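You operate a simulated robot arm through the tools that you are given. There is no shell and no other tool.

You are at the controls of a simulated robot arm. One attempt, no reset.

TASK
Trim the red cradle's radio to 0 HZ and store the setting.
Fine: range dial on OFFSET, radio on at low volume; after STORE the trim knob goes back to 0, radio and meter off, radio in the green tray.

Only the result counts: the job must be done as asked and must still hold three seconds after the hand-in. Knocking over, shifting, dropping, spilling or breaking anything else fails it.

THE ROBOT
A 7-joint arm with a two-finger parallel gripper, fixed in place. Base frame: the origin is at the foot of the arm, x ahead of it, y to its left, z up; the work surface is at about z = 800. Readings come in mm, degrees, newtons and seconds.
With the tool pointing down near the work surface it reaches from about 460 to 920 mm from the base axis. Its first joint turns from -115.0 to 115.0 degrees. Payload 3.91 kg.
Tool frame: the origin (TCP) lies between the finger pads and is the grasp point; the fingertips stand 30 mm ahead of it; z points along the fingers, y is the line along which they close. The gripper opens to 110 mm. The fingers are 20 mm wide and 10 mm thick; the gripper's body (48 by 112 mm) begins 55 mm behind the TCP.
Orientation is that of the tool frame in the base frame, as a unit quaternion [x, y, z, w]. With the fingers straight down and closing along the base's y, the tool's x points along the base's -x, its y along +y and its z along -z.

THE INTERFACE
- The arm moves only by the tool drive_tool. Its argument "steps" is a list that holds one entry, the list of rows, each a list of 7 numbers: the turn, a rotation vector about the tool's x, y, z in degrees, then the shift along the tool's x, y, z in mm, then the closure, from 0 (fully open) to 1 (shut). In form: [[[wx, wy, wz, dx, dy, dz, jaw], ...]]. A call has 1 to 20 rows; each row shifts and turns the commanded pose from where the row before left it, along the tool's axes as they then stand. Rows are played at 5 a second. More than 50 mm and 8.6 degrees between two rows, or a gripper value outside its range, and nothing of the call is played. A pose out of reach is approached as far as the arm can. The call stops where the force on the tool passes 40 N (or 10 N more than at its start, if that is more) or the arm is blocked; 0.2 s more then pass. Each finger travels about 153 mm/s and halts on what it meets, pressing with about 40 N; the grip force reading is that of the motor and also rises with nothing between the fingers. The clock runs only during rows and for 0.2 s after the last one: add rows that do not move to give the fingers time. The reply holds the time, the measured pose of the TCP, the force on the tool along the base axes, the opening and the grip force, in the units named above and with some noise, with the torque about the TCP (base axes, N m) and any sound that the robot's microphone picked up.
- Cameras (640 x 400 px; columns grow to the right, rows downward): "scene" is fixed at [386.3, 494.4, 1614.4]; the picture's right is [-0.76, -0.65, 0.00], its down [-0.52, 0.61, -0.60] and it looks along [0.39, -0.45, -0.80] (base axes); focal length 281 px, centre (320, 200). "wrist" rides on the gripper at [72, 17, -103] in the tool frame; the picture's right is [-0.23, 0.97, 0.00], its down [-0.76, -0.18, -0.62] and it looks along [-0.61, -0.14, 0.78] (tool axes); focal length 222 px, centre (320, 200). There is no depth. A picture from a camera that has moved, and an enlarged one, comes with that camera's place and axes in the base frame and with its lens. The place of the scene camera against the robot may be out by one fixed shift of up to 18 mm in any direction.
- snapshot(camera): a new picture of that camera. No time passes.
- lift_body(by): slides the trunk up (or, below 0, down) by that many mm; the arm rides with it, the base frame stays. It gives what a move gives, with no picture.
- inspect(camera, box): a new picture of the part [left, top, right, bottom] of that camera's present view, enlarged. No time passes.
- job_done(): hands the job in; it is judged then, once.

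Places have to be worked out from the pictures, the camera data and where the tool is seen. Open the gripper and draw the arm clear of the work before you hand the job in, unless the task says otherwise.

The tools are called after "Call:" by a JSON object that holds its "name" and its "arguments". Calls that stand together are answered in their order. drive_tool: Moves the arm, as the interface text tells. Its arguments: {"type":"object","properties":{"steps":{"type":"array"}},"required":["steps"]} The other tools are called the same way: lift_body (by) slides the trunk up or down; snapshot (camera) takes a picture; inspect (camera, box) takes an enlarged picture of a part of a camera's view; job_done () hands the job in.

At the start:

```text
time: 0.0
tool_pos: [542.1, -123.9, 1246.2]
tool_rot: [0.0, 1.0, -0.001, 0.0]
force: [0.2, -0.5, 0.1]
moment: [0.0, 0.0, 0.0]
width: 110.1
grip_force: 0.0
trunk travel left (down, up): [-750.0, 240.0]
```

scene: 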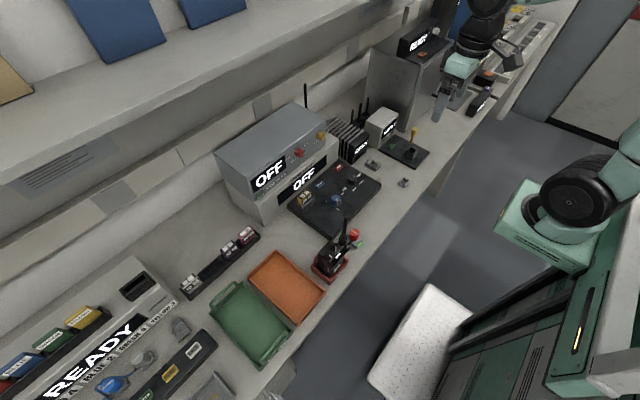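
wrist: 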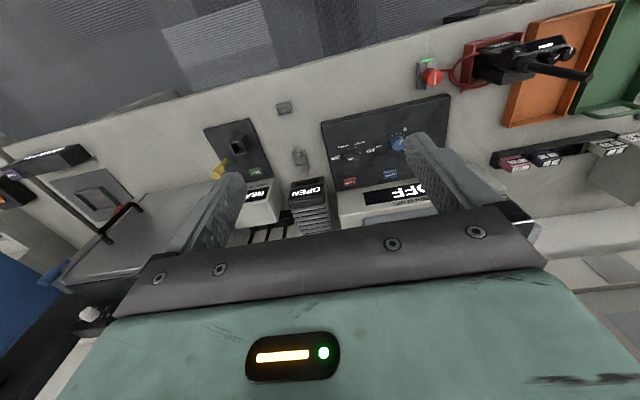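

I'll start by looking closely at the scene to identify the bench, the cradle, the meter and their controls.

Call:
{"name": "inspect", "arguments": {"camera": "scene", "box": [200, 90, 400, 215]}}

Call:
{"name": "inspect", "arguments": {"camera": "scene", "box": [270, 150, 400, 231]}}

Call:
{"name": "inspect", "arguments": {"camera": "scene", "box": [200, 210, 380, 370]}}

Call:
{"name": "inspect", "arguments": {"camera": "wrist", "box": [300, 80, 480, 220]}}

Call:
{"name": "inspect", "arguments": {"camera": "wrist", "box": [400, 20, 640, 170]}}

```text
3.20 times, centred on (300, 152) of scene
camera zoom: at [386.3, 494.4, 1614.4], right [-0.76, -0.65, 0.0], down [-0.52, 0.61, -0.6], along [0.39, -0.45, -0.8], focal length 898 px, centre (384, 352)
```

zoom: 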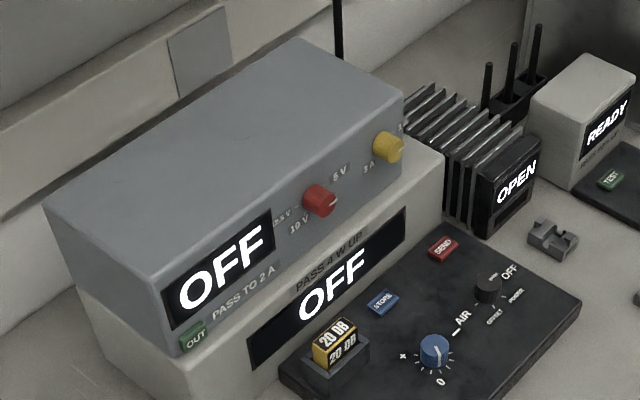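

```text
4.92 times, centred on (335, 190) of scene
camera zoom: at [386.3, 494.4, 1614.4], right [-0.76, -0.65, 0.0], down [-0.52, 0.61, -0.6], along [0.39, -0.45, -0.8], focal length 1382 px, centre (246, 247)
```

zoom: 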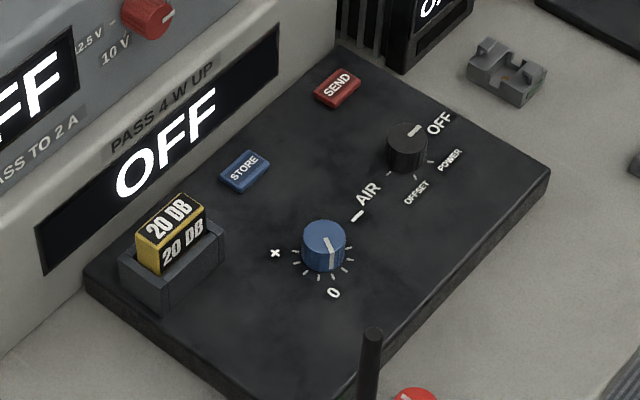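

```text
2.50 times, centred on (290, 290) of scene
camera zoom: at [386.3, 494.4, 1614.4], right [-0.76, -0.65, 0.0], down [-0.52, 0.61, -0.6], along [0.39, -0.45, -0.8], focal length 702 px, centre (395, -25)
```

zoom: 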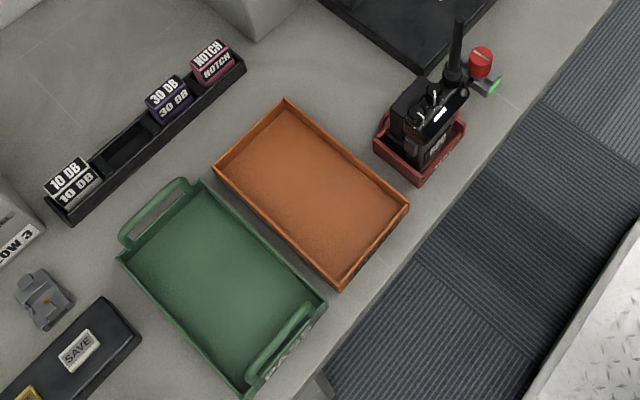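

```text
2.86 times, centred on (390, 150) of wrist
camera zoom: at [469.5, -105.1, 1349.8], right [0.23, 0.97, 0.0], down [0.76, -0.18, 0.62], along [0.61, -0.14, -0.78], focal length 635 px, centre (120, 343)
```

zoom: 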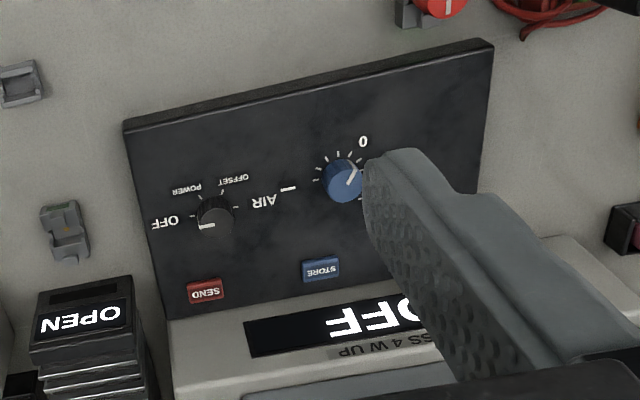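

```text
2.67 times, centred on (520, 95) of wrist
camera zoom: at [469.5, -105.1, 1349.8], right [0.23, 0.97, 0.0], down [0.76, -0.18, 0.62], along [0.61, -0.14, -0.78], focal length 592 px, centre (-213, 480)
```

zoom: 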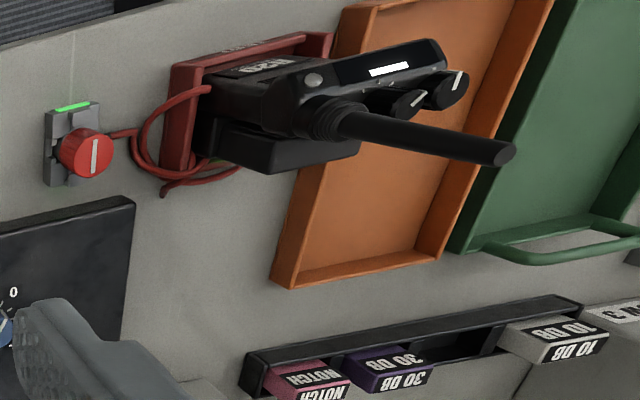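

The wrist view shows the black panel with range dial, blue trim knob, STORE and SEND buttons; I look closer at the remaining areas before moving.

Call:
{"name": "inspect", "arguments": {"camera": "scene", "box": [300, 200, 380, 290]}}

Call:
{"name": "inspect", "arguments": {"camera": "scene", "box": [340, 20, 540, 200]}}

Call:
{"name": "inspect", "arguments": {"camera": "scene", "box": [0, 250, 240, 400]}}

Call:
{"name": "inspect", "arguments": {"camera": "scene", "box": [400, 0, 560, 120]}}

Call:
{"name": "inspect", "arguments": {"camera": "wrist", "box": [180, 100, 340, 220]}}

Call:
{"name": "inspect", "arguments": {"camera": "scene", "box": [280, 120, 340, 160]}}

```text
4.44 times, centred on (340, 245) of scene
camera zoom: at [386.3, 494.4, 1614.4], right [-0.76, -0.65, 0.0], down [-0.52, 0.61, -0.6], along [0.39, -0.45, -0.8], focal length 1248 px, centre (231, 0)
```

zoom: 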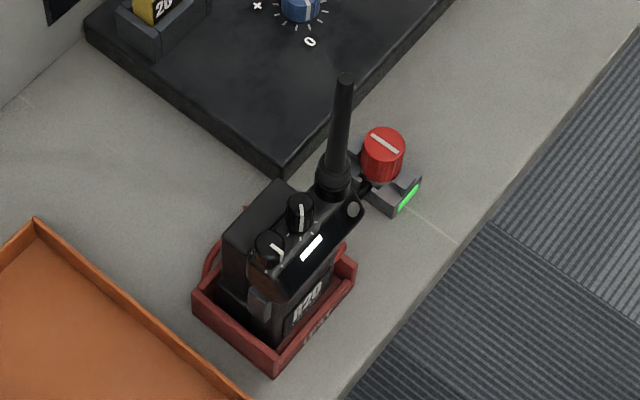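

```text
2.22 times, centred on (440, 110) of scene
camera zoom: at [386.3, 494.4, 1614.4], right [-0.76, -0.65, 0.0], down [-0.52, 0.61, -0.6], along [0.39, -0.45, -0.8], focal length 624 px, centre (53, 400)
```

zoom: 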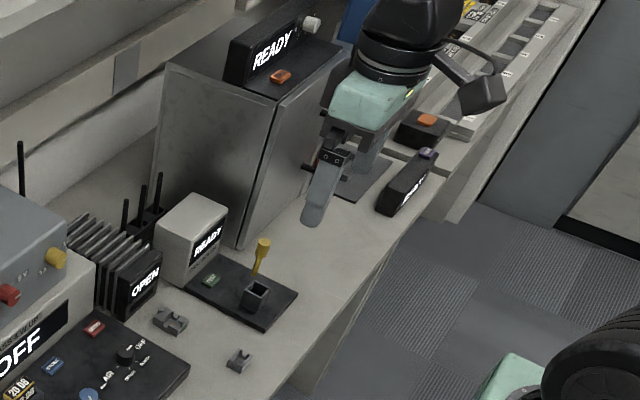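

```text
2.67 times, centred on (120, 325) of scene
camera zoom: at [386.3, 494.4, 1614.4], right [-0.76, -0.65, 0.0], down [-0.52, 0.61, -0.6], along [0.39, -0.45, -0.8], focal length 748 px, centre (853, -133)
```

zoom: 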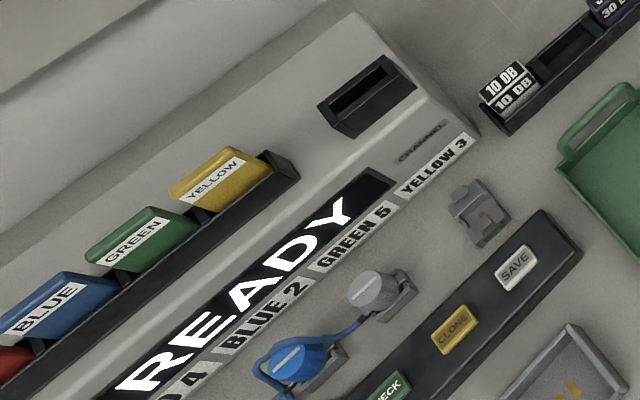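

```text
3.33 times, centred on (480, 60) of scene
camera zoom: at [386.3, 494.4, 1614.4], right [-0.76, -0.65, 0.0], down [-0.52, 0.61, -0.6], along [0.39, -0.45, -0.8], focal length 936 px, centre (-213, 667)
```

zoom: 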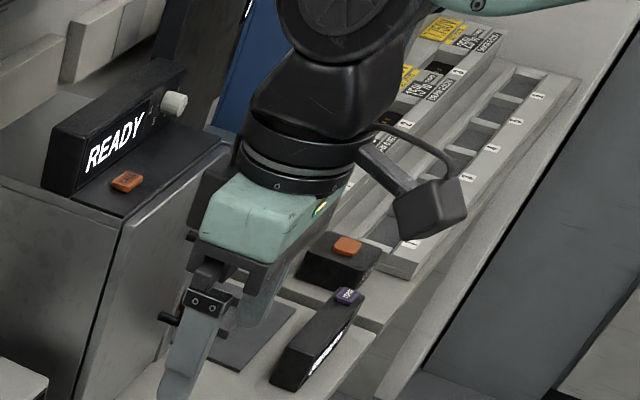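

```text
3.33 times, centred on (260, 160) of wrist
camera zoom: at [469.5, -105.1, 1349.8], right [0.23, 0.97, 0.0], down [0.76, -0.18, 0.62], along [0.61, -0.14, -0.78], focal length 740 px, centre (520, 333)
```

zoom: 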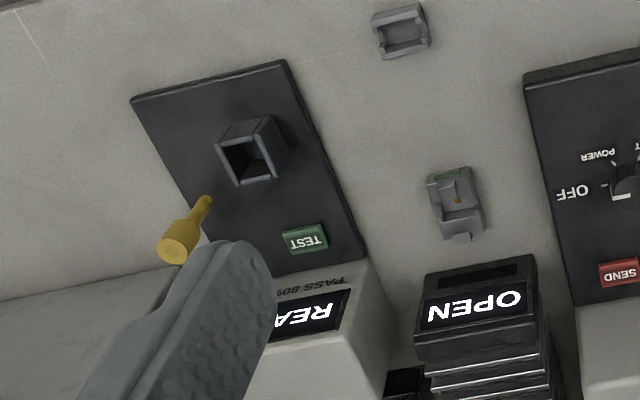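

```text
10.00 times, centred on (310, 140) of scene
camera zoom: at [386.3, 494.4, 1614.4], right [-0.76, -0.65, 0.0], down [-0.52, 0.61, -0.6], along [0.39, -0.45, -0.8], focal length 2807 px, centre (420, 800)
```

zoom: 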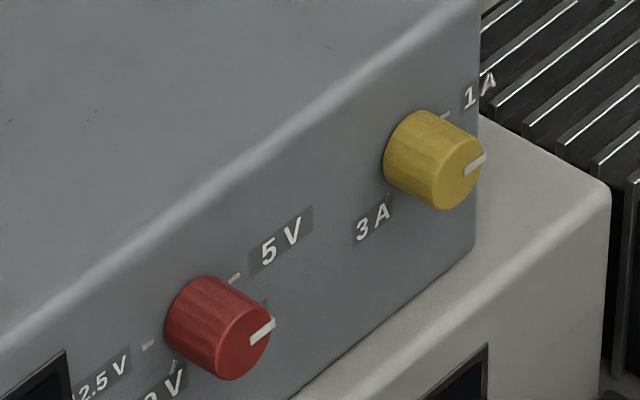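

The radio sits in the red cradle (about x 590, y 217) and the meter panel is around (740, -10). I move above the panel at a safe height to get a close wrist view.

Call:
{"name": "drive_tool", "arguments": {"steps": [[[0, 0, 0, -29, 16, 28, 0], [0, 0, 0, -29, 16, 28, 0], [0, 0, 0, -29, 16, 28, 0], [0, 0, 0, -29, 16, 28, 0], [0, 0, 0, -29, 16, 28, 0], [0, 0, 0, -27, 16, 28, 0], [0, 0, 0, 0, 0, 0, 0]]]}}

```text
time: 1.6
tool_pos: [715.6, -29.6, 1078.3]
tool_rot: [0.001, 1.0, -0.001, 0.0]
force: [0.6, -0.3, -0.6]
moment: [0.01, -0.01, 0.01]
width: 110.0
grip_force: 0.0
trunk travel left (down, up): [-750.0, 240.0]
```

The arm arrived as commanded; now I take a wrist picture of the panel.

Call:
{"name": "snapshot", "arguments": {"camera": "wrist"}}

Call:
{"name": "inspect", "arguments": {"camera": "wrist", "box": [200, 30, 440, 180]}}

Call:
{"name": "snapshot", "arguments": {"camera": "scene"}}

```text
taken
camera wrist: at [642.9, -10.4, 1181.8], right [0.23, 0.97, 0.0], down [0.76, -0.18, 0.62], along [0.61, -0.14, -0.78], focal length 222 px, centre (320, 200)
```

wrist: 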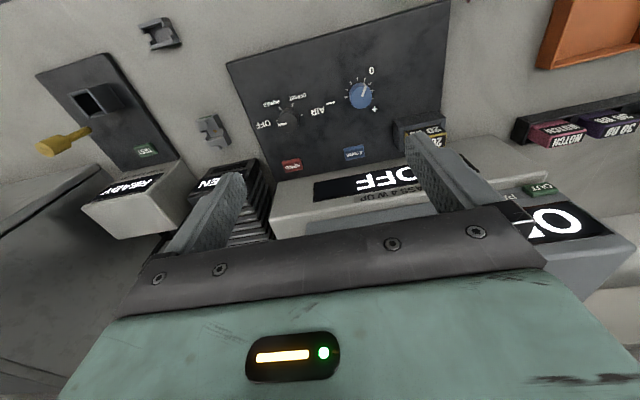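

```text
2.67 times, centred on (320, 105) of wrist
camera zoom: at [642.9, -10.4, 1181.8], right [0.23, 0.97, 0.0], down [0.76, -0.18, 0.62], along [0.61, -0.14, -0.78], focal length 592 px, centre (320, 453)
```

zoom: 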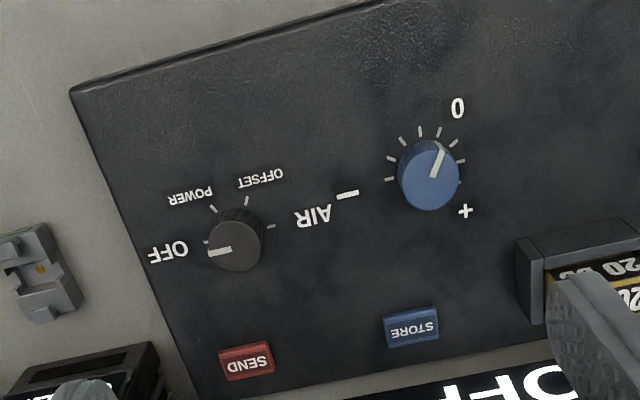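

```text
taken
```

scene: 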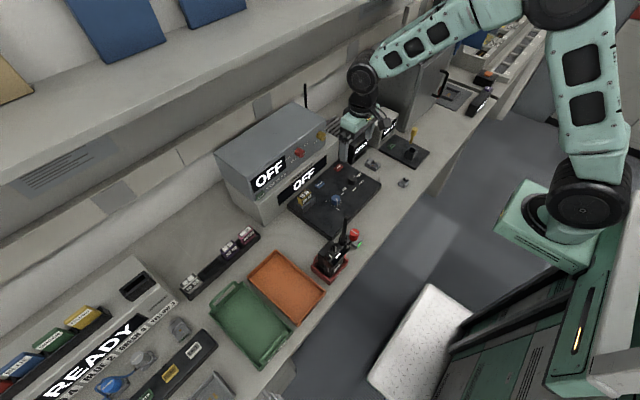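

The dial has OFF–POWER–OFFSET–AIR positions; trim knob at about (739, 28, 840), dial about (748, -82, 838), STORE about (831, 8). Next I rise and move over the radio to look at its knobs.

Call:
{"name": "drive_tool", "arguments": {"steps": [[[0, 0, 0, 0, 0, -48, 0], [0, 0, 0, 0, 0, -48, 0], [0, 0, 0, 17, 41, -2, 0], [0, 0, 0, 17, 41, -2, 0], [0, 0, 0, 17, 41, -2, 0], [0, 0, 0, 17, 41, 0, 0], [0, 0, 0, 18, 41, 0, 0], [0, 0, 0, 18, 41, 0, 0], [0, 0, 0, 0, 0, 0, 0]]]}}

Call:
{"name": "snapshot", "arguments": {"camera": "wrist"}}

Call:
{"name": "inspect", "arguments": {"camera": "wrist", "box": [220, 40, 420, 165]}}

```text
time: 3.6
tool_pos: [607.8, 219.3, 1183.1]
tool_rot: [0.0, 1.0, 0.0, 0.0]
force: [-0.2, 0.1, 0.1]
moment: [-0.03, -0.01, 0.0]
width: 110.2
grip_force: 0.1
trunk travel left (down, up): [-750.0, 240.0]
```

```text
taken
camera wrist: at [535.7, 238.8, 1286.3], right [0.23, 0.97, 0.0], down [0.76, -0.18, 0.62], along [0.61, -0.14, -0.78], focal length 222 px, centre (320, 200)
```

wrist: 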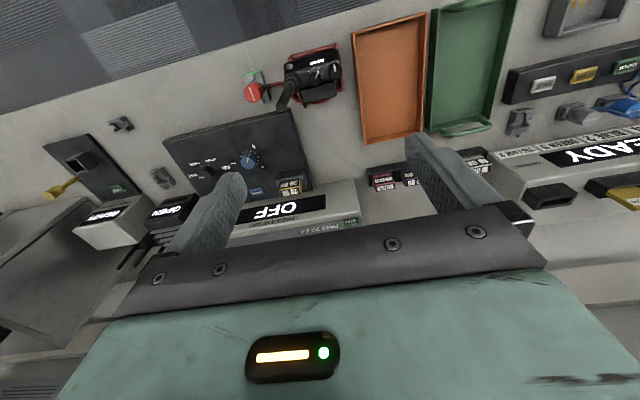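

```text
3.20 times, centred on (320, 102) of wrist
camera zoom: at [535.7, 238.8, 1286.3], right [0.23, 0.97, 0.0], down [0.76, -0.18, 0.62], along [0.61, -0.14, -0.78], focal length 711 px, centre (320, 512)
```

zoom: 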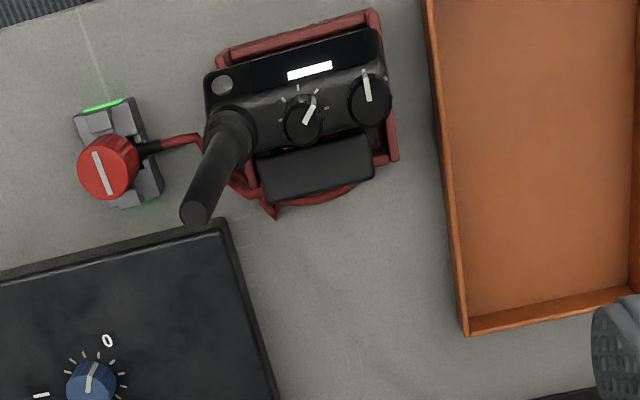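

The radio's top shows two knobs; I zoom in further to read them.

Call:
{"name": "inspect", "arguments": {"camera": "wrist", "box": [280, 40, 350, 84]}}

Call:
{"name": "inspect", "arguments": {"camera": "wrist", "box": [235, 60, 285, 110]}}

Call:
{"name": "inspect", "arguments": {"camera": "wrist", "box": [340, 0, 540, 150]}}

Call:
{"name": "inspect", "arguments": {"camera": "scene", "box": [310, 225, 370, 290]}}

```text
9.09 times, centred on (315, 62) of wrist
camera zoom: at [535.7, 238.8, 1286.3], right [0.23, 0.97, 0.0], down [0.76, -0.18, 0.62], along [0.61, -0.14, -0.78], focal length 2019 px, centre (366, 1454)
```

zoom: 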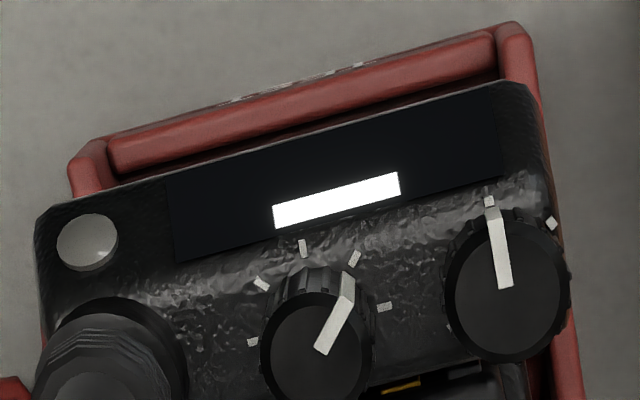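

```text
8.00 times, centred on (260, 85) of wrist
camera zoom: at [535.7, 238.8, 1286.3], right [0.23, 0.97, 0.0], down [0.76, -0.18, 0.62], along [0.61, -0.14, -0.78], focal length 1777 px, centre (800, 1120)
```

zoom: 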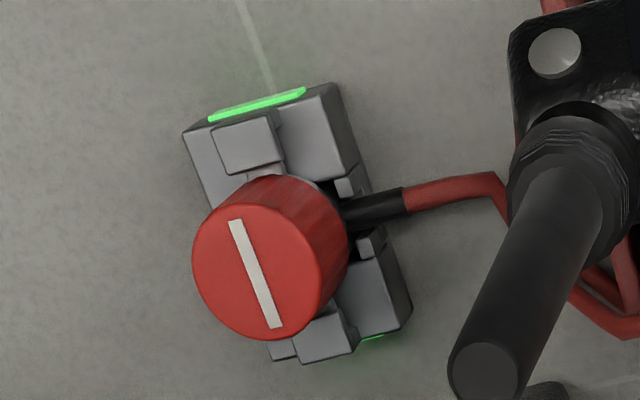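

```text
2.67 times, centred on (440, 75) of wrist
camera zoom: at [535.7, 238.8, 1286.3], right [0.23, 0.97, 0.0], down [0.76, -0.18, 0.62], along [0.61, -0.14, -0.78], focal length 592 px, centre (0, 533)
```

zoom: 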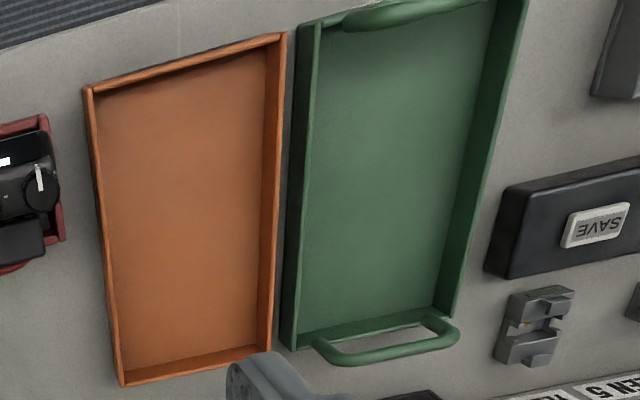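

```text
6.15 times, centred on (340, 258) of scene
camera zoom: at [386.3, 494.4, 1614.4], right [-0.76, -0.65, 0.0], down [-0.52, 0.61, -0.6], along [0.39, -0.45, -0.8], focal length 1727 px, centre (197, -154)
```

zoom: 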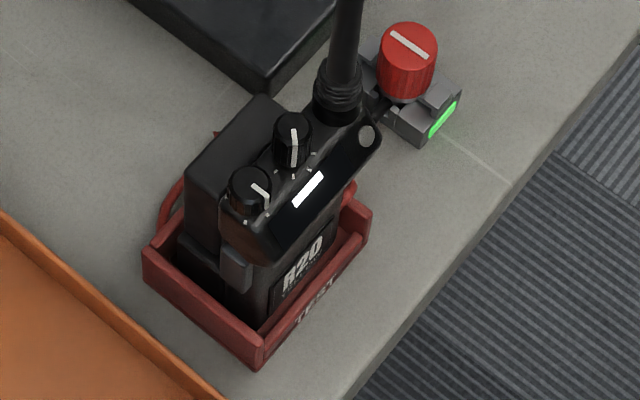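

The knob near the antenna has five ticks (channel), and the outer knob seems to be power/volume. I shift forward and lower a little for a straight-down view of the knob ticks.

Call:
{"name": "drive_tool", "arguments": {"steps": [[[0, 0, 0, -25, 10, 0, 0], [0, 0, 0, -25, 10, 20, 0], [0, 0, 0, 0, 0, 30, 0], [0, 0, 0, 0, 0, 30, 0], [0, 0, 0, 0, 0, 0, 0]]]}}

Call:
{"name": "snapshot", "arguments": {"camera": "wrist"}}

Call:
{"name": "inspect", "arguments": {"camera": "wrist", "box": [260, 0, 360, 63]}}

```text
time: 4.8
tool_pos: [659.6, 238.6, 1098.3]
tool_rot: [0.0, 1.0, -0.001, 0.0]
force: [0.0, 0.2, -0.1]
moment: [0.01, -0.01, 0.01]
width: 110.1
grip_force: 0.1
trunk travel left (down, up): [-750.0, 240.0]
```

```text
taken
camera wrist: at [587.4, 257.4, 1202.4], right [0.23, 0.97, 0.0], down [0.76, -0.18, 0.62], along [0.61, -0.14, -0.78], focal length 222 px, centre (320, 200)
```

wrist: 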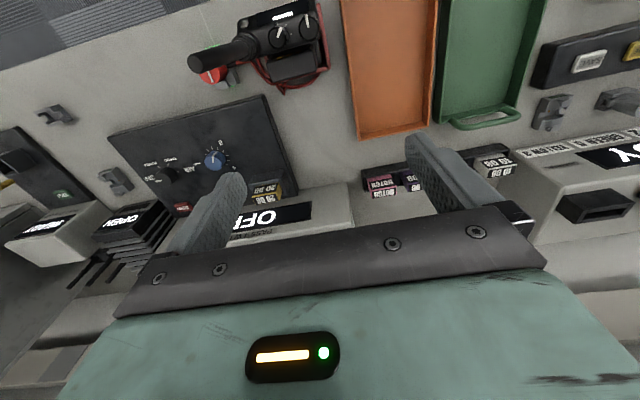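

```text
6.35 times, centred on (310, 32) of wrist
camera zoom: at [587.4, 257.4, 1202.4], right [0.23, 0.97, 0.0], down [0.76, -0.18, 0.62], along [0.61, -0.14, -0.78], focal length 1410 px, centre (384, 1270)
```

zoom: 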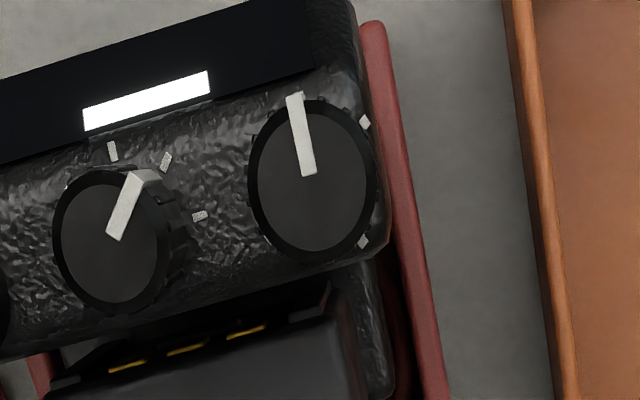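

The outer knob is at a front tick, with two further ticks clockwise (OFF/low/high most likely), and the white "-" bar on the radio shows it off. I first go above the range dial with the jaws half closed and check alignment.

Call:
{"name": "drive_tool", "arguments": {"steps": [[[0, 0, 0, -20, -35, 0, 0.2], [0, 0, 0, -20, -42, 0, 0.4], [0, 0, 0, -16, -45, 0, 0.5], [0, 0, 0, -16, -45, 0, 0.5], [0, 0, 0, -16, -45, 0, 0.5], [0, 0, 0, 0, -48, 0, 0.5], [0, 0, 0, 0, -30, 30, 0.5], [0, 0, 0, 0, -30, 30, 0.5], [0, 0, 0, 0, 0, 40, 0.5], [0, 0, 0, 0, 0, 40, 0.5], [0, 0, 0, 0, 0, 0, 0.5]]]}}

Call:
{"name": "snapshot", "arguments": {"camera": "wrist"}}

Call:
{"name": "inspect", "arguments": {"camera": "wrist", "box": [240, 60, 400, 160]}}

```text
time: 7.2
tool_pos: [745.0, -81.8, 959.3]
tool_rot: [0.0, 1.0, -0.001, 0.0]
force: [-0.4, 0.2, 0.5]
moment: [0.0, 0.01, -0.01]
width: 55.0
grip_force: 0.1
trunk travel left (down, up): [-750.0, 240.0]
```

```text
taken
camera wrist: at [673.1, -63.6, 1061.5], right [0.23, 0.97, 0.0], down [0.76, -0.18, 0.62], along [0.61, -0.14, -0.78], focal length 222 px, centre (320, 200)
```

wrist: 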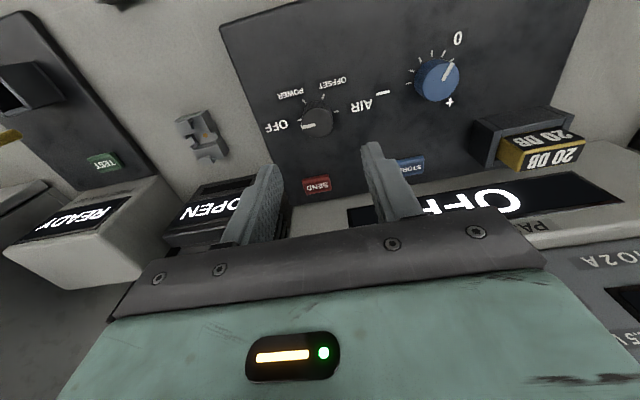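

```text
4.00 times, centred on (320, 110) of wrist
camera zoom: at [673.1, -63.6, 1061.5], right [0.23, 0.97, 0.0], down [0.76, -0.18, 0.62], along [0.61, -0.14, -0.78], focal length 888 px, centre (320, 560)
```

zoom: 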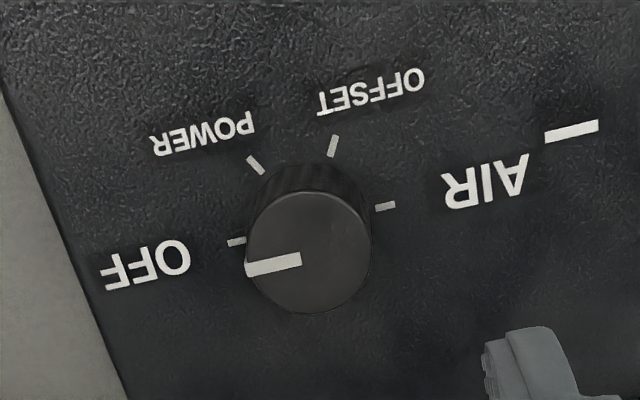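

The dial's centre computes to about (750.5, -84), panel surface near z 815, knob top near 837, with OFFSET 120° clockwise from OFF. I centre over it and pre-rotate the tool by -60° so the turn is symmetric, then check.

Call:
{"name": "drive_tool", "arguments": {"steps": [[[0, 0, -7.5, -5.4, -2.5, 0, 0.5], [0, 0, -7.5, 0, 0, 0, 0.5], [0, 0, -7.5, 0, 0, 0, 0.5], [0, 0, -7.5, 0, 0, 0, 0.5], [0, 0, -7.5, 0, 0, 0, 0.5], [0, 0, -7.5, 0, 0, 0, 0.5], [0, 0, -7.5, 0, 0, 0, 0.5], [0, 0, -7.5, 0, 0, 0, 0.5], [0, 0, 0, 0, 0, 30, 0.5], [0, 0, 0, 0, 0, 30, 0.5], [0, 0, 0, 0, 0, 0, 0.5]]]}}

Call:
{"name": "snapshot", "arguments": {"camera": "wrist"}}

Call:
{"name": "inspect", "arguments": {"camera": "wrist", "box": [240, 90, 400, 190]}}

```text
time: 9.6
tool_pos: [752.3, -85.0, 899.7]
tool_rot: [-0.5, 0.866, -0.001, 0.0]
force: [-0.9, -0.5, -0.2]
moment: [-0.01, 0.02, -0.02]
width: 54.9
grip_force: 0.1
trunk travel left (down, up): [-750.0, 240.0]
```

```text
taken
camera wrist: at [701.8, -137.5, 1003.2], right [-0.73, 0.68, 0.0], down [0.53, 0.57, 0.62], along [0.43, 0.45, -0.78], focal length 222 px, centre (320, 200)
```

wrist: 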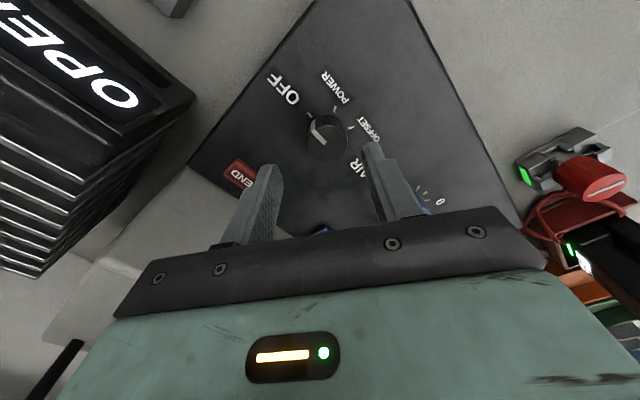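

```text
4.00 times, centred on (320, 140) of wrist
camera zoom: at [701.8, -137.5, 1003.2], right [-0.73, 0.68, 0.0], down [0.53, 0.57, 0.62], along [0.43, 0.45, -0.78], focal length 888 px, centre (320, 440)
```

zoom: 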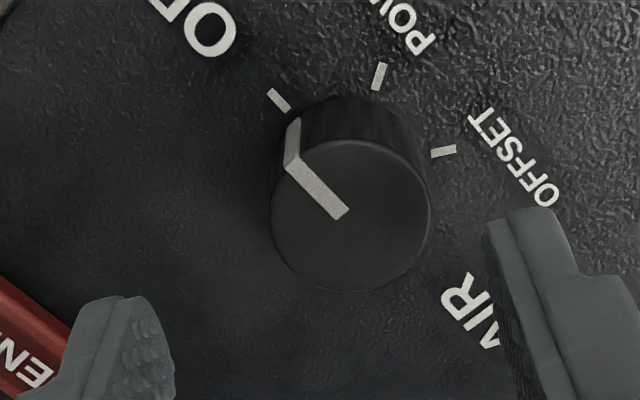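

The column offset shows the knob about 6 mm to the image right of the tool axis; triangulating both views gives the knob at about (745, -83), top near z 852, panel near 831. I correct laterally and look again before descending.

Call:
{"name": "drive_tool", "arguments": {"steps": [[[0, 0, 0, 2.7, 6.7, 0, 0.5], [0, 0, 0, 0, 0, 0, 0.5], [0, 0, 0, 0, 0, 0, 0.5]]]}}

Call:
{"name": "inspect", "arguments": {"camera": "wrist", "box": [240, 90, 400, 190]}}

Call:
{"name": "inspect", "arguments": {"camera": "scene", "box": [290, 130, 390, 200]}}

```text
time: 10.4
tool_pos: [745.6, -84.1, 900.1]
tool_rot: [-0.5, 0.866, -0.001, -0.001]
force: [-0.2, 0.3, 0.6]
moment: [0.01, 0.03, -0.01]
width: 54.8
grip_force: 0.0
trunk travel left (down, up): [-750.0, 240.0]
```

```text
4.00 times, centred on (320, 140) of wrist
camera zoom: at [694.6, -136.9, 1003.3], right [-0.73, 0.68, 0.0], down [0.53, 0.57, 0.62], along [0.43, 0.45, -0.78], focal length 888 px, centre (320, 440)
```

zoom: 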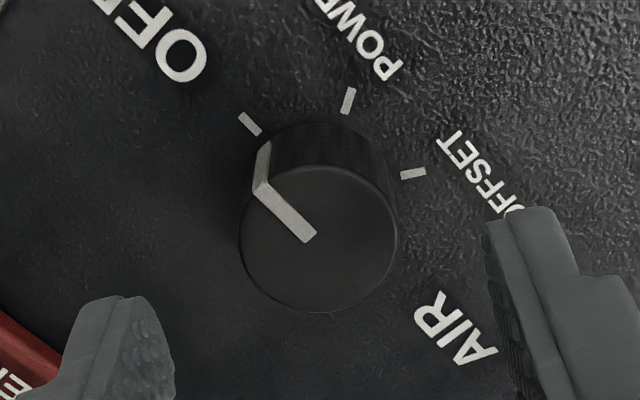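

```text
5.71 times, centred on (340, 165) of scene
camera zoom: at [386.3, 494.4, 1614.4], right [-0.76, -0.65, 0.0], down [-0.52, 0.61, -0.6], along [0.39, -0.45, -0.8], focal length 1604 px, centre (206, 400)
```

zoom: 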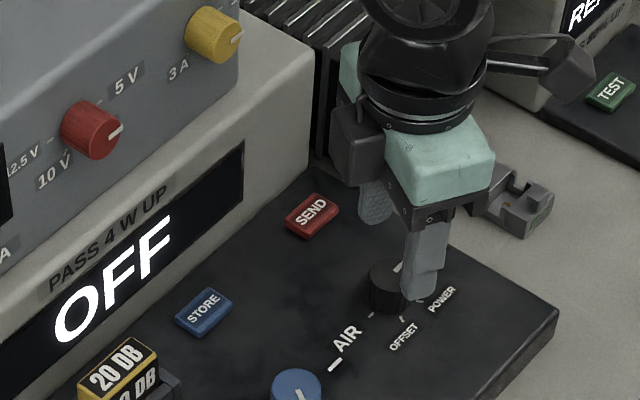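

The knob top is now on the tool axis (column 320, expected row). I descend 31 mm so the fingertips straddle the knob without reaching the panel, then close.

Call:
{"name": "drive_tool", "arguments": {"steps": [[[0, 0, 0, 0, 0, 10, 0.5], [0, 0, 0, 0, 0, 10, 0.5], [0, 0, 0, 0, 0, 11, 0.5], [0, 0, 0, 0, 0, 0, 0.5], [0, 0, 0, 0, 0, 0, 0.6], [0, 0, 0, 0, 0, 0, 0.7], [0, 0, 0, 0, 0, 0, 0.8], [0, 0, 0, 0, 0, 0, 0.9], [0, 0, 0, 0, 0, 0, 0.9]]]}}

Call:
{"name": "inspect", "arguments": {"camera": "wrist", "box": [240, 90, 400, 190]}}

Call:
{"name": "inspect", "arguments": {"camera": "scene", "box": [290, 130, 390, 200]}}

```text
time: 12.4
tool_pos: [745.0, -83.9, 871.1]
tool_rot: [-0.5, 0.866, 0.0, -0.002]
force: [-2.7, 1.6, 0.5]
moment: [0.03, 0.14, -0.12]
width: 29.5
grip_force: 45.4
trunk travel left (down, up): [-750.0, 240.0]
```

```text
4.00 times, centred on (320, 140) of wrist
camera zoom: at [694.8, -136.9, 973.7], right [-0.73, 0.68, 0.0], down [0.54, 0.57, 0.62], along [0.43, 0.45, -0.78], focal length 888 px, centre (320, 440)
```

zoom: 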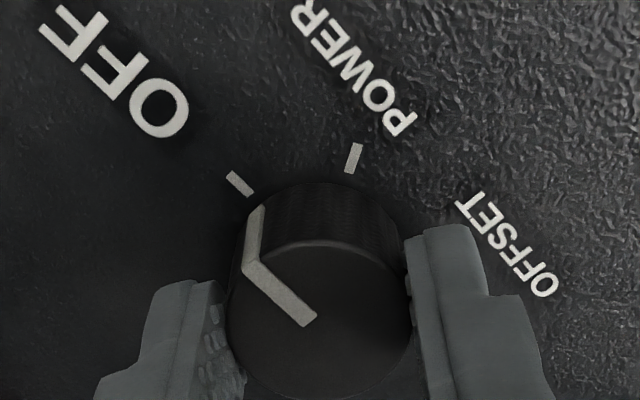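

```text
5.71 times, centred on (340, 165) of scene
camera zoom: at [386.3, 494.4, 1614.4], right [-0.76, -0.65, 0.0], down [-0.52, 0.61, -0.6], along [0.39, -0.45, -0.8], focal length 1604 px, centre (206, 400)
```

zoom: 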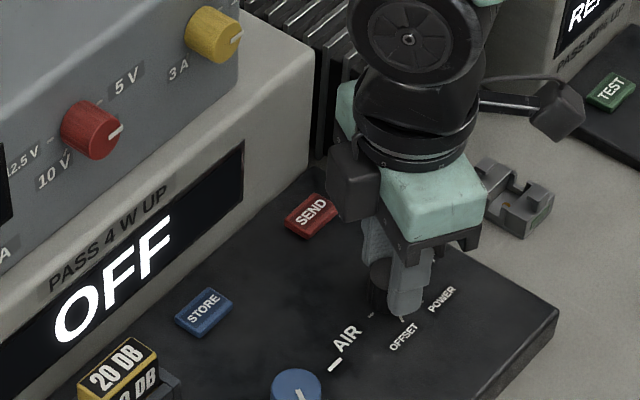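

The knob is gripped (29.5 mm) with little side force. I now turn it clockwise 120° to OFFSET.

Call:
{"name": "drive_tool", "arguments": {"steps": [[[0, 0, 8, 0, 0, 0, 0.9], [0, 0, 8, 0, 0, 0, 0.9], [0, 0, 8, 0, 0, 0, 0.9], [0, 0, 8, 0, 0, 0, 0.9], [0, 0, 8, 0, 0, 0, 0.9], [0, 0, 8, 0, 0, 0, 0.9], [0, 0, 8, 0, 0, 0, 0.9], [0, 0, 8, 0, 0, 0, 0.9], [0, 0, 8, 0, 0, 0, 0.9], [0, 0, 8, 0, 0, 0, 0.9], [0, 0, 8, 0, 0, 0, 0.9], [0, 0, 8, 0, 0, 0, 0.9], [0, 0, 8, 0, 0, 0, 0.9], [0, 0, 8, 0, 0, 0, 0.9], [0, 0, 8, 0, 0, 0, 0.9], [0, 0, 0, 0, 0, 0, 0.9], [0, 0, 0, 0, 0, 0, 0.9]]]}}

Call:
{"name": "snapshot", "arguments": {"camera": "wrist"}}

Call:
{"name": "inspect", "arguments": {"camera": "wrist", "box": [240, 90, 400, 190]}}

Call:
{"name": "inspect", "arguments": {"camera": "scene", "box": [250, 120, 390, 210]}}

```text
time: 16.0
tool_pos: [745.6, -85.0, 870.9]
tool_rot: [0.501, 0.865, -0.001, 0.001]
force: [-5.9, -20.3, 12.7]
moment: [-0.4, 0.16, -0.04]
width: 29.7
grip_force: 45.2
trunk travel left (down, up): [-750.0, 240.0]
```

```text
taken
camera wrist: at [724.3, -12.4, 973.3], right [0.96, 0.29, 0.0], down [0.23, -0.75, 0.62], along [0.18, -0.6, -0.78], focal length 222 px, centre (320, 200)
```

wrist: 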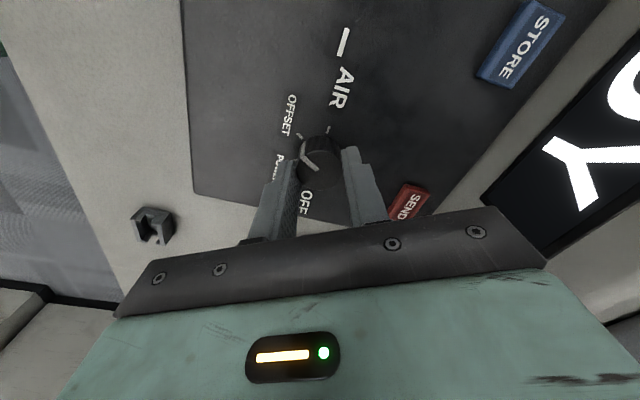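

```text
4.00 times, centred on (320, 140) of wrist
camera zoom: at [724.3, -12.4, 973.3], right [0.96, 0.29, 0.0], down [0.23, -0.75, 0.62], along [0.18, -0.6, -0.78], focal length 888 px, centre (320, 440)
```

zoom: 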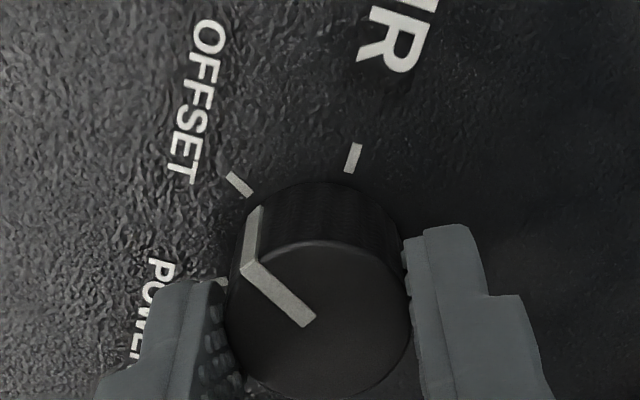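

```text
4.44 times, centred on (320, 165) of scene
camera zoom: at [386.3, 494.4, 1614.4], right [-0.76, -0.65, 0.0], down [-0.52, 0.61, -0.6], along [0.39, -0.45, -0.8], focal length 1248 px, centre (320, 356)
```

zoom: 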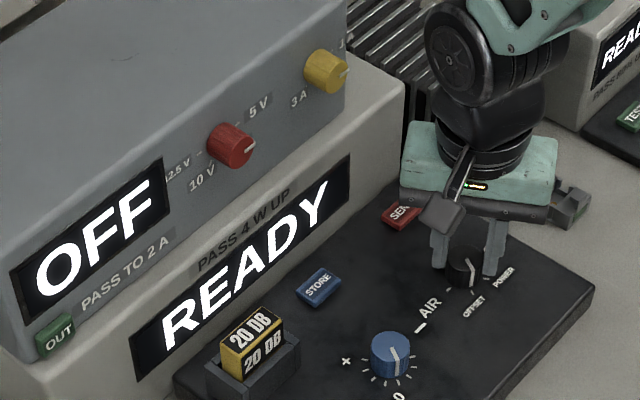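

The meter shows READY and the dial points to OFFSET. I open, rise clear and travel high over to the radio's volume knob, keeping the tool yaw at +60°.

Call:
{"name": "drive_tool", "arguments": {"steps": [[[0, 0, 0, 0, 0, 0, 0.5], [0, 0, 0, 0, 0, 0, 0.5], [0, 0, 0, 0, 0, -30, 0.5], [0, 0, 0, 0, 0, -48, 0.5], [0, 0, 0, 0, 0, -48, 0.5], [0, 0, 0, 0, 0, -48, 0.5], [0, 0, 0, 0, 0, -48, 0.5], [0, 0, 0, 0, 0, -48, 0.5], [0, 0, 0, 45.6, 3.7, 0, 0.5], [0, 0, 0, 45.6, 3.7, 0, 0.5], [0, 0, 0, 45.6, 3.7, 0, 0.5], [0, 0, 0, 45.6, 3.7, 0, 0.5], [0, 0, 0, 45.6, 3.7, 0, 0.5], [0, 0, 0, 45.6, 3.7, 0, 0.5], [0, 0, 0, 45.6, 3.7, 0, 0.5], [0, 0, 0, 45.6, 3.7, 0, 0.5], [0, 0, 0, 0, 0, 0, 0.5]]]}}

Call:
{"name": "snapshot", "arguments": {"camera": "wrist"}}

Call:
{"name": "inspect", "arguments": {"camera": "wrist", "box": [270, 70, 370, 133]}}

Call:
{"name": "inspect", "arguments": {"camera": "scene", "box": [250, 120, 390, 210]}}

```text
time: 19.6
tool_pos: [589.7, 247.5, 1140.0]
tool_rot: [0.5, 0.866, 0.0, 0.001]
force: [0.6, -0.5, 0.9]
moment: [-0.01, -0.04, -0.01]
width: 54.8
grip_force: 0.0
trunk travel left (down, up): [-750.0, 240.0]
```

```text
taken
camera wrist: at [568.4, 320.6, 1242.4], right [0.96, 0.29, 0.0], down [0.23, -0.75, 0.62], along [0.18, -0.6, -0.78], focal length 222 px, centre (320, 200)
```

wrist: 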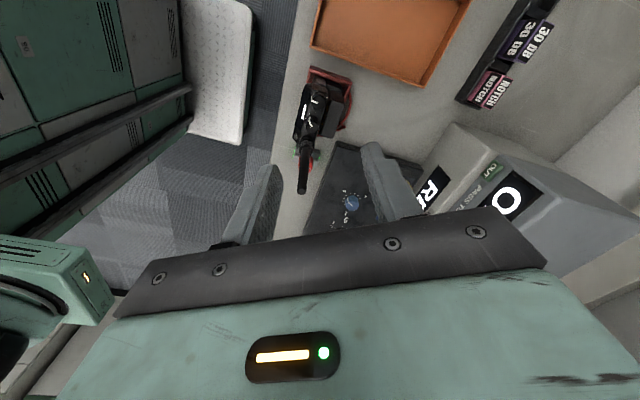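

```text
6.35 times, centred on (320, 102) of wrist
camera zoom: at [568.4, 320.6, 1242.4], right [0.96, 0.29, 0.0], down [0.23, -0.75, 0.62], along [0.18, -0.6, -0.78], focal length 1410 px, centre (320, 825)
```

zoom: 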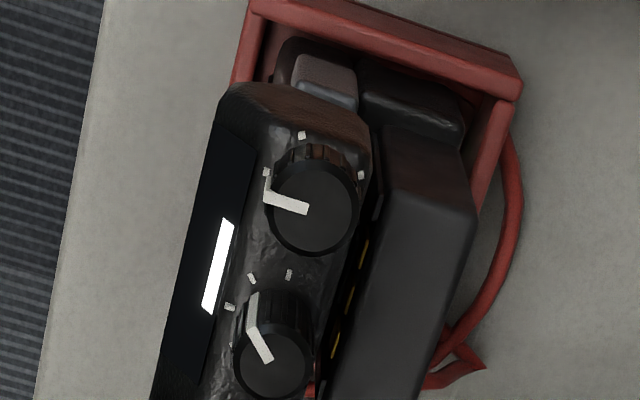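

```text
4.44 times, centred on (320, 165) of scene
camera zoom: at [386.3, 494.4, 1614.4], right [-0.76, -0.65, 0.0], down [-0.52, 0.61, -0.6], along [0.39, -0.45, -0.8], focal length 1248 px, centre (320, 356)
```

zoom: 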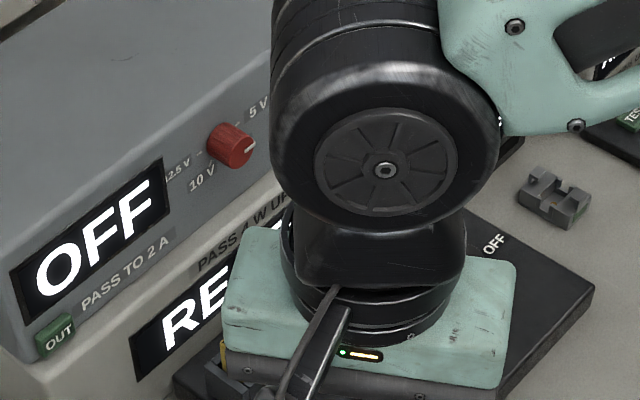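

The volume knob's ticks work out at 0°, 60° and 150° clockwise, with the pointer at 0 (off), so low is the 60° tick. I test in the air that the tool can reach yaw +120°, then come back.

Call:
{"name": "drive_tool", "arguments": {"steps": [[[0, 0, 8, 0, 0, 0, 0.5], [0, 0, 8, 0, 0, 0, 0.5], [0, 0, 8, 0, 0, 0, 0.5], [0, 0, 8, 0, 0, 0, 0.5], [0, 0, 8, 0, 0, 0, 0.5], [0, 0, 8, 0, 0, 0, 0.5], [0, 0, 8, 0, 0, 0, 0.5], [0, 0, 4, 0, 0, 0, 0.5], [0, 0, 0, 0, 0, 0, 0.5], [0, 0, 0, 0, 0, 0, 0.5]]]}}

Call:
{"name": "snapshot", "arguments": {"camera": "scene"}}

```text
time: 21.8
tool_pos: [588.7, 247.4, 1140.8]
tool_rot: [0.866, 0.5, -0.001, 0.001]
force: [0.1, -1.2, 0.0]
moment: [-0.01, 0.03, 0.02]
width: 55.2
grip_force: 0.3
trunk travel left (down, up): [-750.0, 240.0]
```

```text
taken
```

scene: 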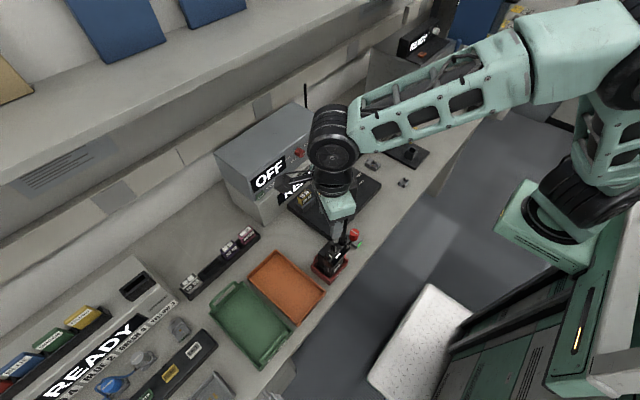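

Yaw +120° is reachable. I use this viewpoint for another picture of the knob, to triangulate it.

Call:
{"name": "inspect", "arguments": {"camera": "wrist", "box": [270, 70, 370, 133]}}

Call:
{"name": "snapshot", "arguments": {"camera": "wrist"}}

```text
6.35 times, centred on (320, 102) of wrist
camera zoom: at [640.3, 303.2, 1242.5], right [0.73, -0.68, 0.0], down [-0.54, -0.57, 0.62], along [-0.43, -0.46, -0.78], focal length 1410 px, centre (320, 825)
```

zoom: 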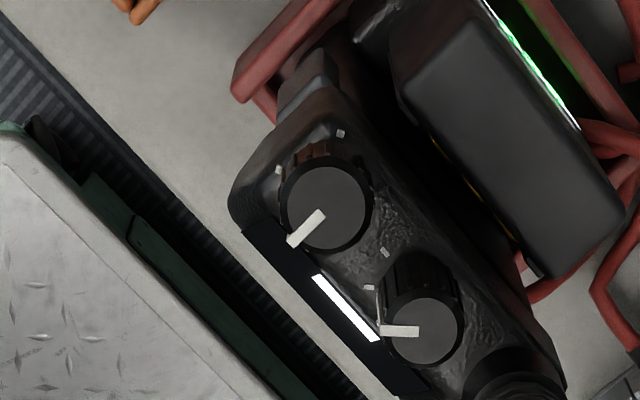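

```text
taken
camera wrist: at [640.3, 303.2, 1242.5], right [0.73, -0.68, 0.0], down [-0.54, -0.57, 0.62], along [-0.43, -0.46, -0.78], focal length 222 px, centre (320, 200)
```

wrist: 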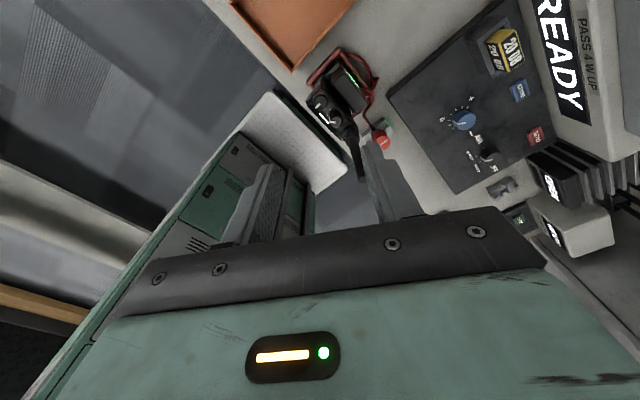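

The knob top comes out at about (588.8, 247, 957); the tool axis needs a shift of (-0.9, -2.4) mm. I turn back to +60°, correct and descend to just above the knob, then check.

Call:
{"name": "drive_tool", "arguments": {"steps": [[[0, 0, -8, 0, 0, 0, 0.6], [0, 0, -8, 0, 0, 0, 0.6], [0, 0, -8, 0, 0, 0, 0.6], [0, 0, -8, 0, 0, 0, 0.6], [0, 0, -8, 0, 0, 0, 0.6], [0, 0, -8, 0, 0, 0, 0.6], [0, 0, -8, 0, 0, 0, 0.6], [0, 0, -4, 0, 0, 0, 0.6], [0, 0, 0, -1.6, -2, 0, 0.6], [0, 0, 0, 0, 0, 45, 0.6], [0, 0, 0, 0, 0, 45, 0.6], [0, 0, 0, 0, 0, 40, 0.6], [0, 0, 0, 0, 0, 0, 0.6]]]}}

Call:
{"name": "inspect", "arguments": {"camera": "wrist", "box": [240, 90, 400, 190]}}

Call:
{"name": "snapshot", "arguments": {"camera": "wrist"}}

```text
time: 24.6
tool_pos: [589.5, 245.4, 1009.2]
tool_rot: [0.499, 0.866, 0.0, 0.001]
force: [-0.1, -0.5, 1.0]
moment: [0.03, 0.03, -0.02]
width: 44.0
grip_force: 0.0
trunk travel left (down, up): [-750.0, 240.0]
```

```text
4.00 times, centred on (320, 140) of wrist
camera zoom: at [568.0, 318.5, 1111.7], right [0.96, 0.29, 0.0], down [0.23, -0.75, 0.62], along [0.18, -0.6, -0.78], focal length 888 px, centre (320, 440)
```

zoom: 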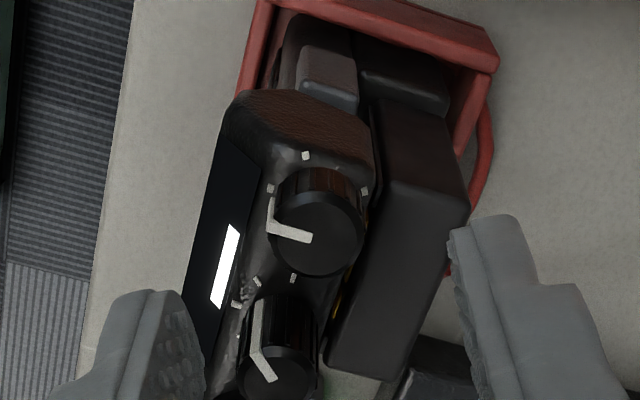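

```text
taken
camera wrist: at [568.0, 318.5, 1111.7], right [0.96, 0.29, 0.0], down [0.23, -0.75, 0.62], along [0.18, -0.6, -0.78], focal length 222 px, centre (320, 200)
```

wrist: 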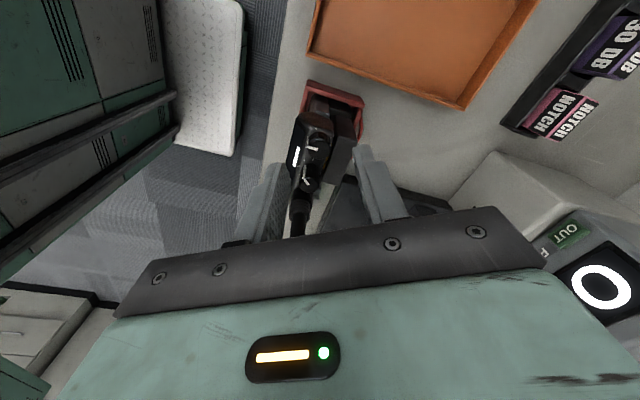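

The knob is centred on the tool axis, top about 50 mm ahead of the TCP. I descend 30 mm and close on the knob.

Call:
{"name": "drive_tool", "arguments": {"steps": [[[0, 0, 0, 0, 0, 10, 0.6], [0, 0, 0, 0, 0, 10, 0.6], [0, 0, 0, 0, 0, 10, 0.6], [0, 0, 0, 0, 0, 0, 0.65], [0, 0, 0, 0, 0, 0, 0.7], [0, 0, 0, 0, 0, 0, 0.75], [0, 0, 0, 0, 0, 0, 0.8], [0, 0, 0, 0, 0, 0, 0.86], [0, 0, 0, 0, 0, 0, 0.88], [0, 0, 0, 0, 0, 0, 0.88]]]}}

Call:
{"name": "inspect", "arguments": {"camera": "wrist", "box": [240, 90, 400, 190]}}

```text
time: 26.8
tool_pos: [589.1, 245.5, 980.2]
tool_rot: [0.5, 0.866, 0.0, 0.0]
force: [0.7, 1.0, -0.4]
moment: [0.04, -0.01, 0.01]
width: 16.8
grip_force: 39.9
trunk travel left (down, up): [-750.0, 240.0]
```

```text
4.00 times, centred on (320, 140) of wrist
camera zoom: at [567.7, 317.5, 1082.1], right [0.96, 0.29, 0.0], down [0.23, -0.75, 0.62], along [0.18, -0.6, -0.78], focal length 888 px, centre (320, 440)
```

zoom: 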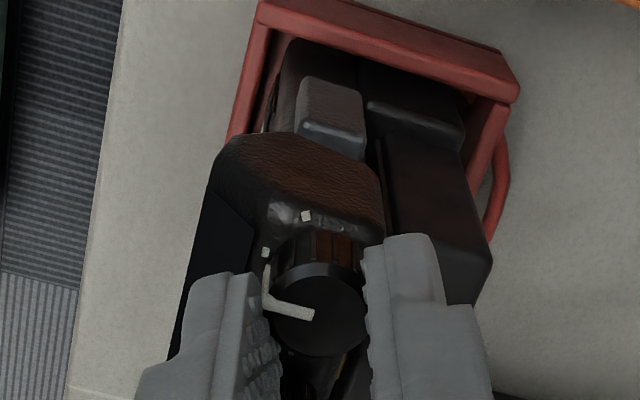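

The volume knob is gripped at 16.8 mm with almost no side force. I turn it 60° clockwise to the low tick.

Call:
{"name": "drive_tool", "arguments": {"steps": [[[0, 0, 7.5, 0, 0, 0, 0.88], [0, 0, 7.5, 0, 0, 0, 0.88], [0, 0, 7.5, 0, 0, 0, 0.88], [0, 0, 7.5, 0, 0, 0, 0.88], [0, 0, 7.5, 0, 0, 0, 0.88], [0, 0, 7.5, 0, 0, 0, 0.88], [0, 0, 7.5, 0, 0, 0, 0.88], [0, 0, 7.5, 0, 0, 0, 0.88], [0, 0, 0, 0, 0, 0, 0.88], [0, 0, 0, 0, 0, 0, 0.88]]]}}

Call:
{"name": "inspect", "arguments": {"camera": "wrist", "box": [240, 90, 400, 190]}}

Call:
{"name": "snapshot", "arguments": {"camera": "scene"}}

```text
time: 29.0
tool_pos: [588.4, 243.9, 979.7]
tool_rot: [0.866, 0.5, -0.001, 0.0]
force: [0.2, -0.4, -0.7]
moment: [0.12, -0.02, -0.01]
width: 16.6
grip_force: 39.9
trunk travel left (down, up): [-750.0, 240.0]
```

```text
4.00 times, centred on (320, 140) of wrist
camera zoom: at [639.6, 300.9, 1082.2], right [0.73, -0.68, 0.0], down [-0.54, -0.57, 0.62], along [-0.43, -0.46, -0.78], focal length 888 px, centre (320, 440)
```

zoom: 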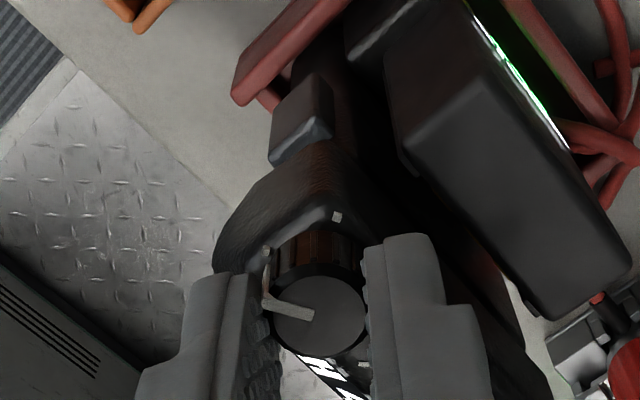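

```text
taken
```

scene: 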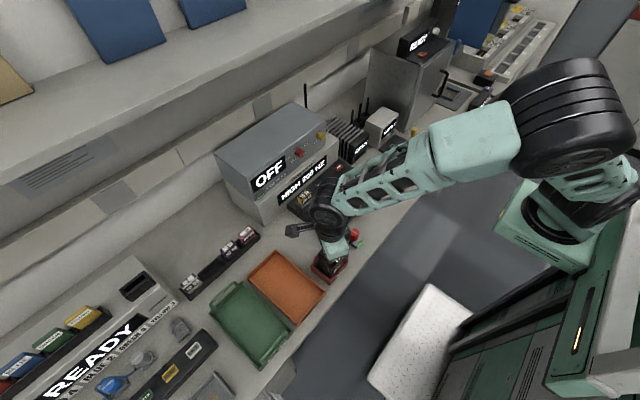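

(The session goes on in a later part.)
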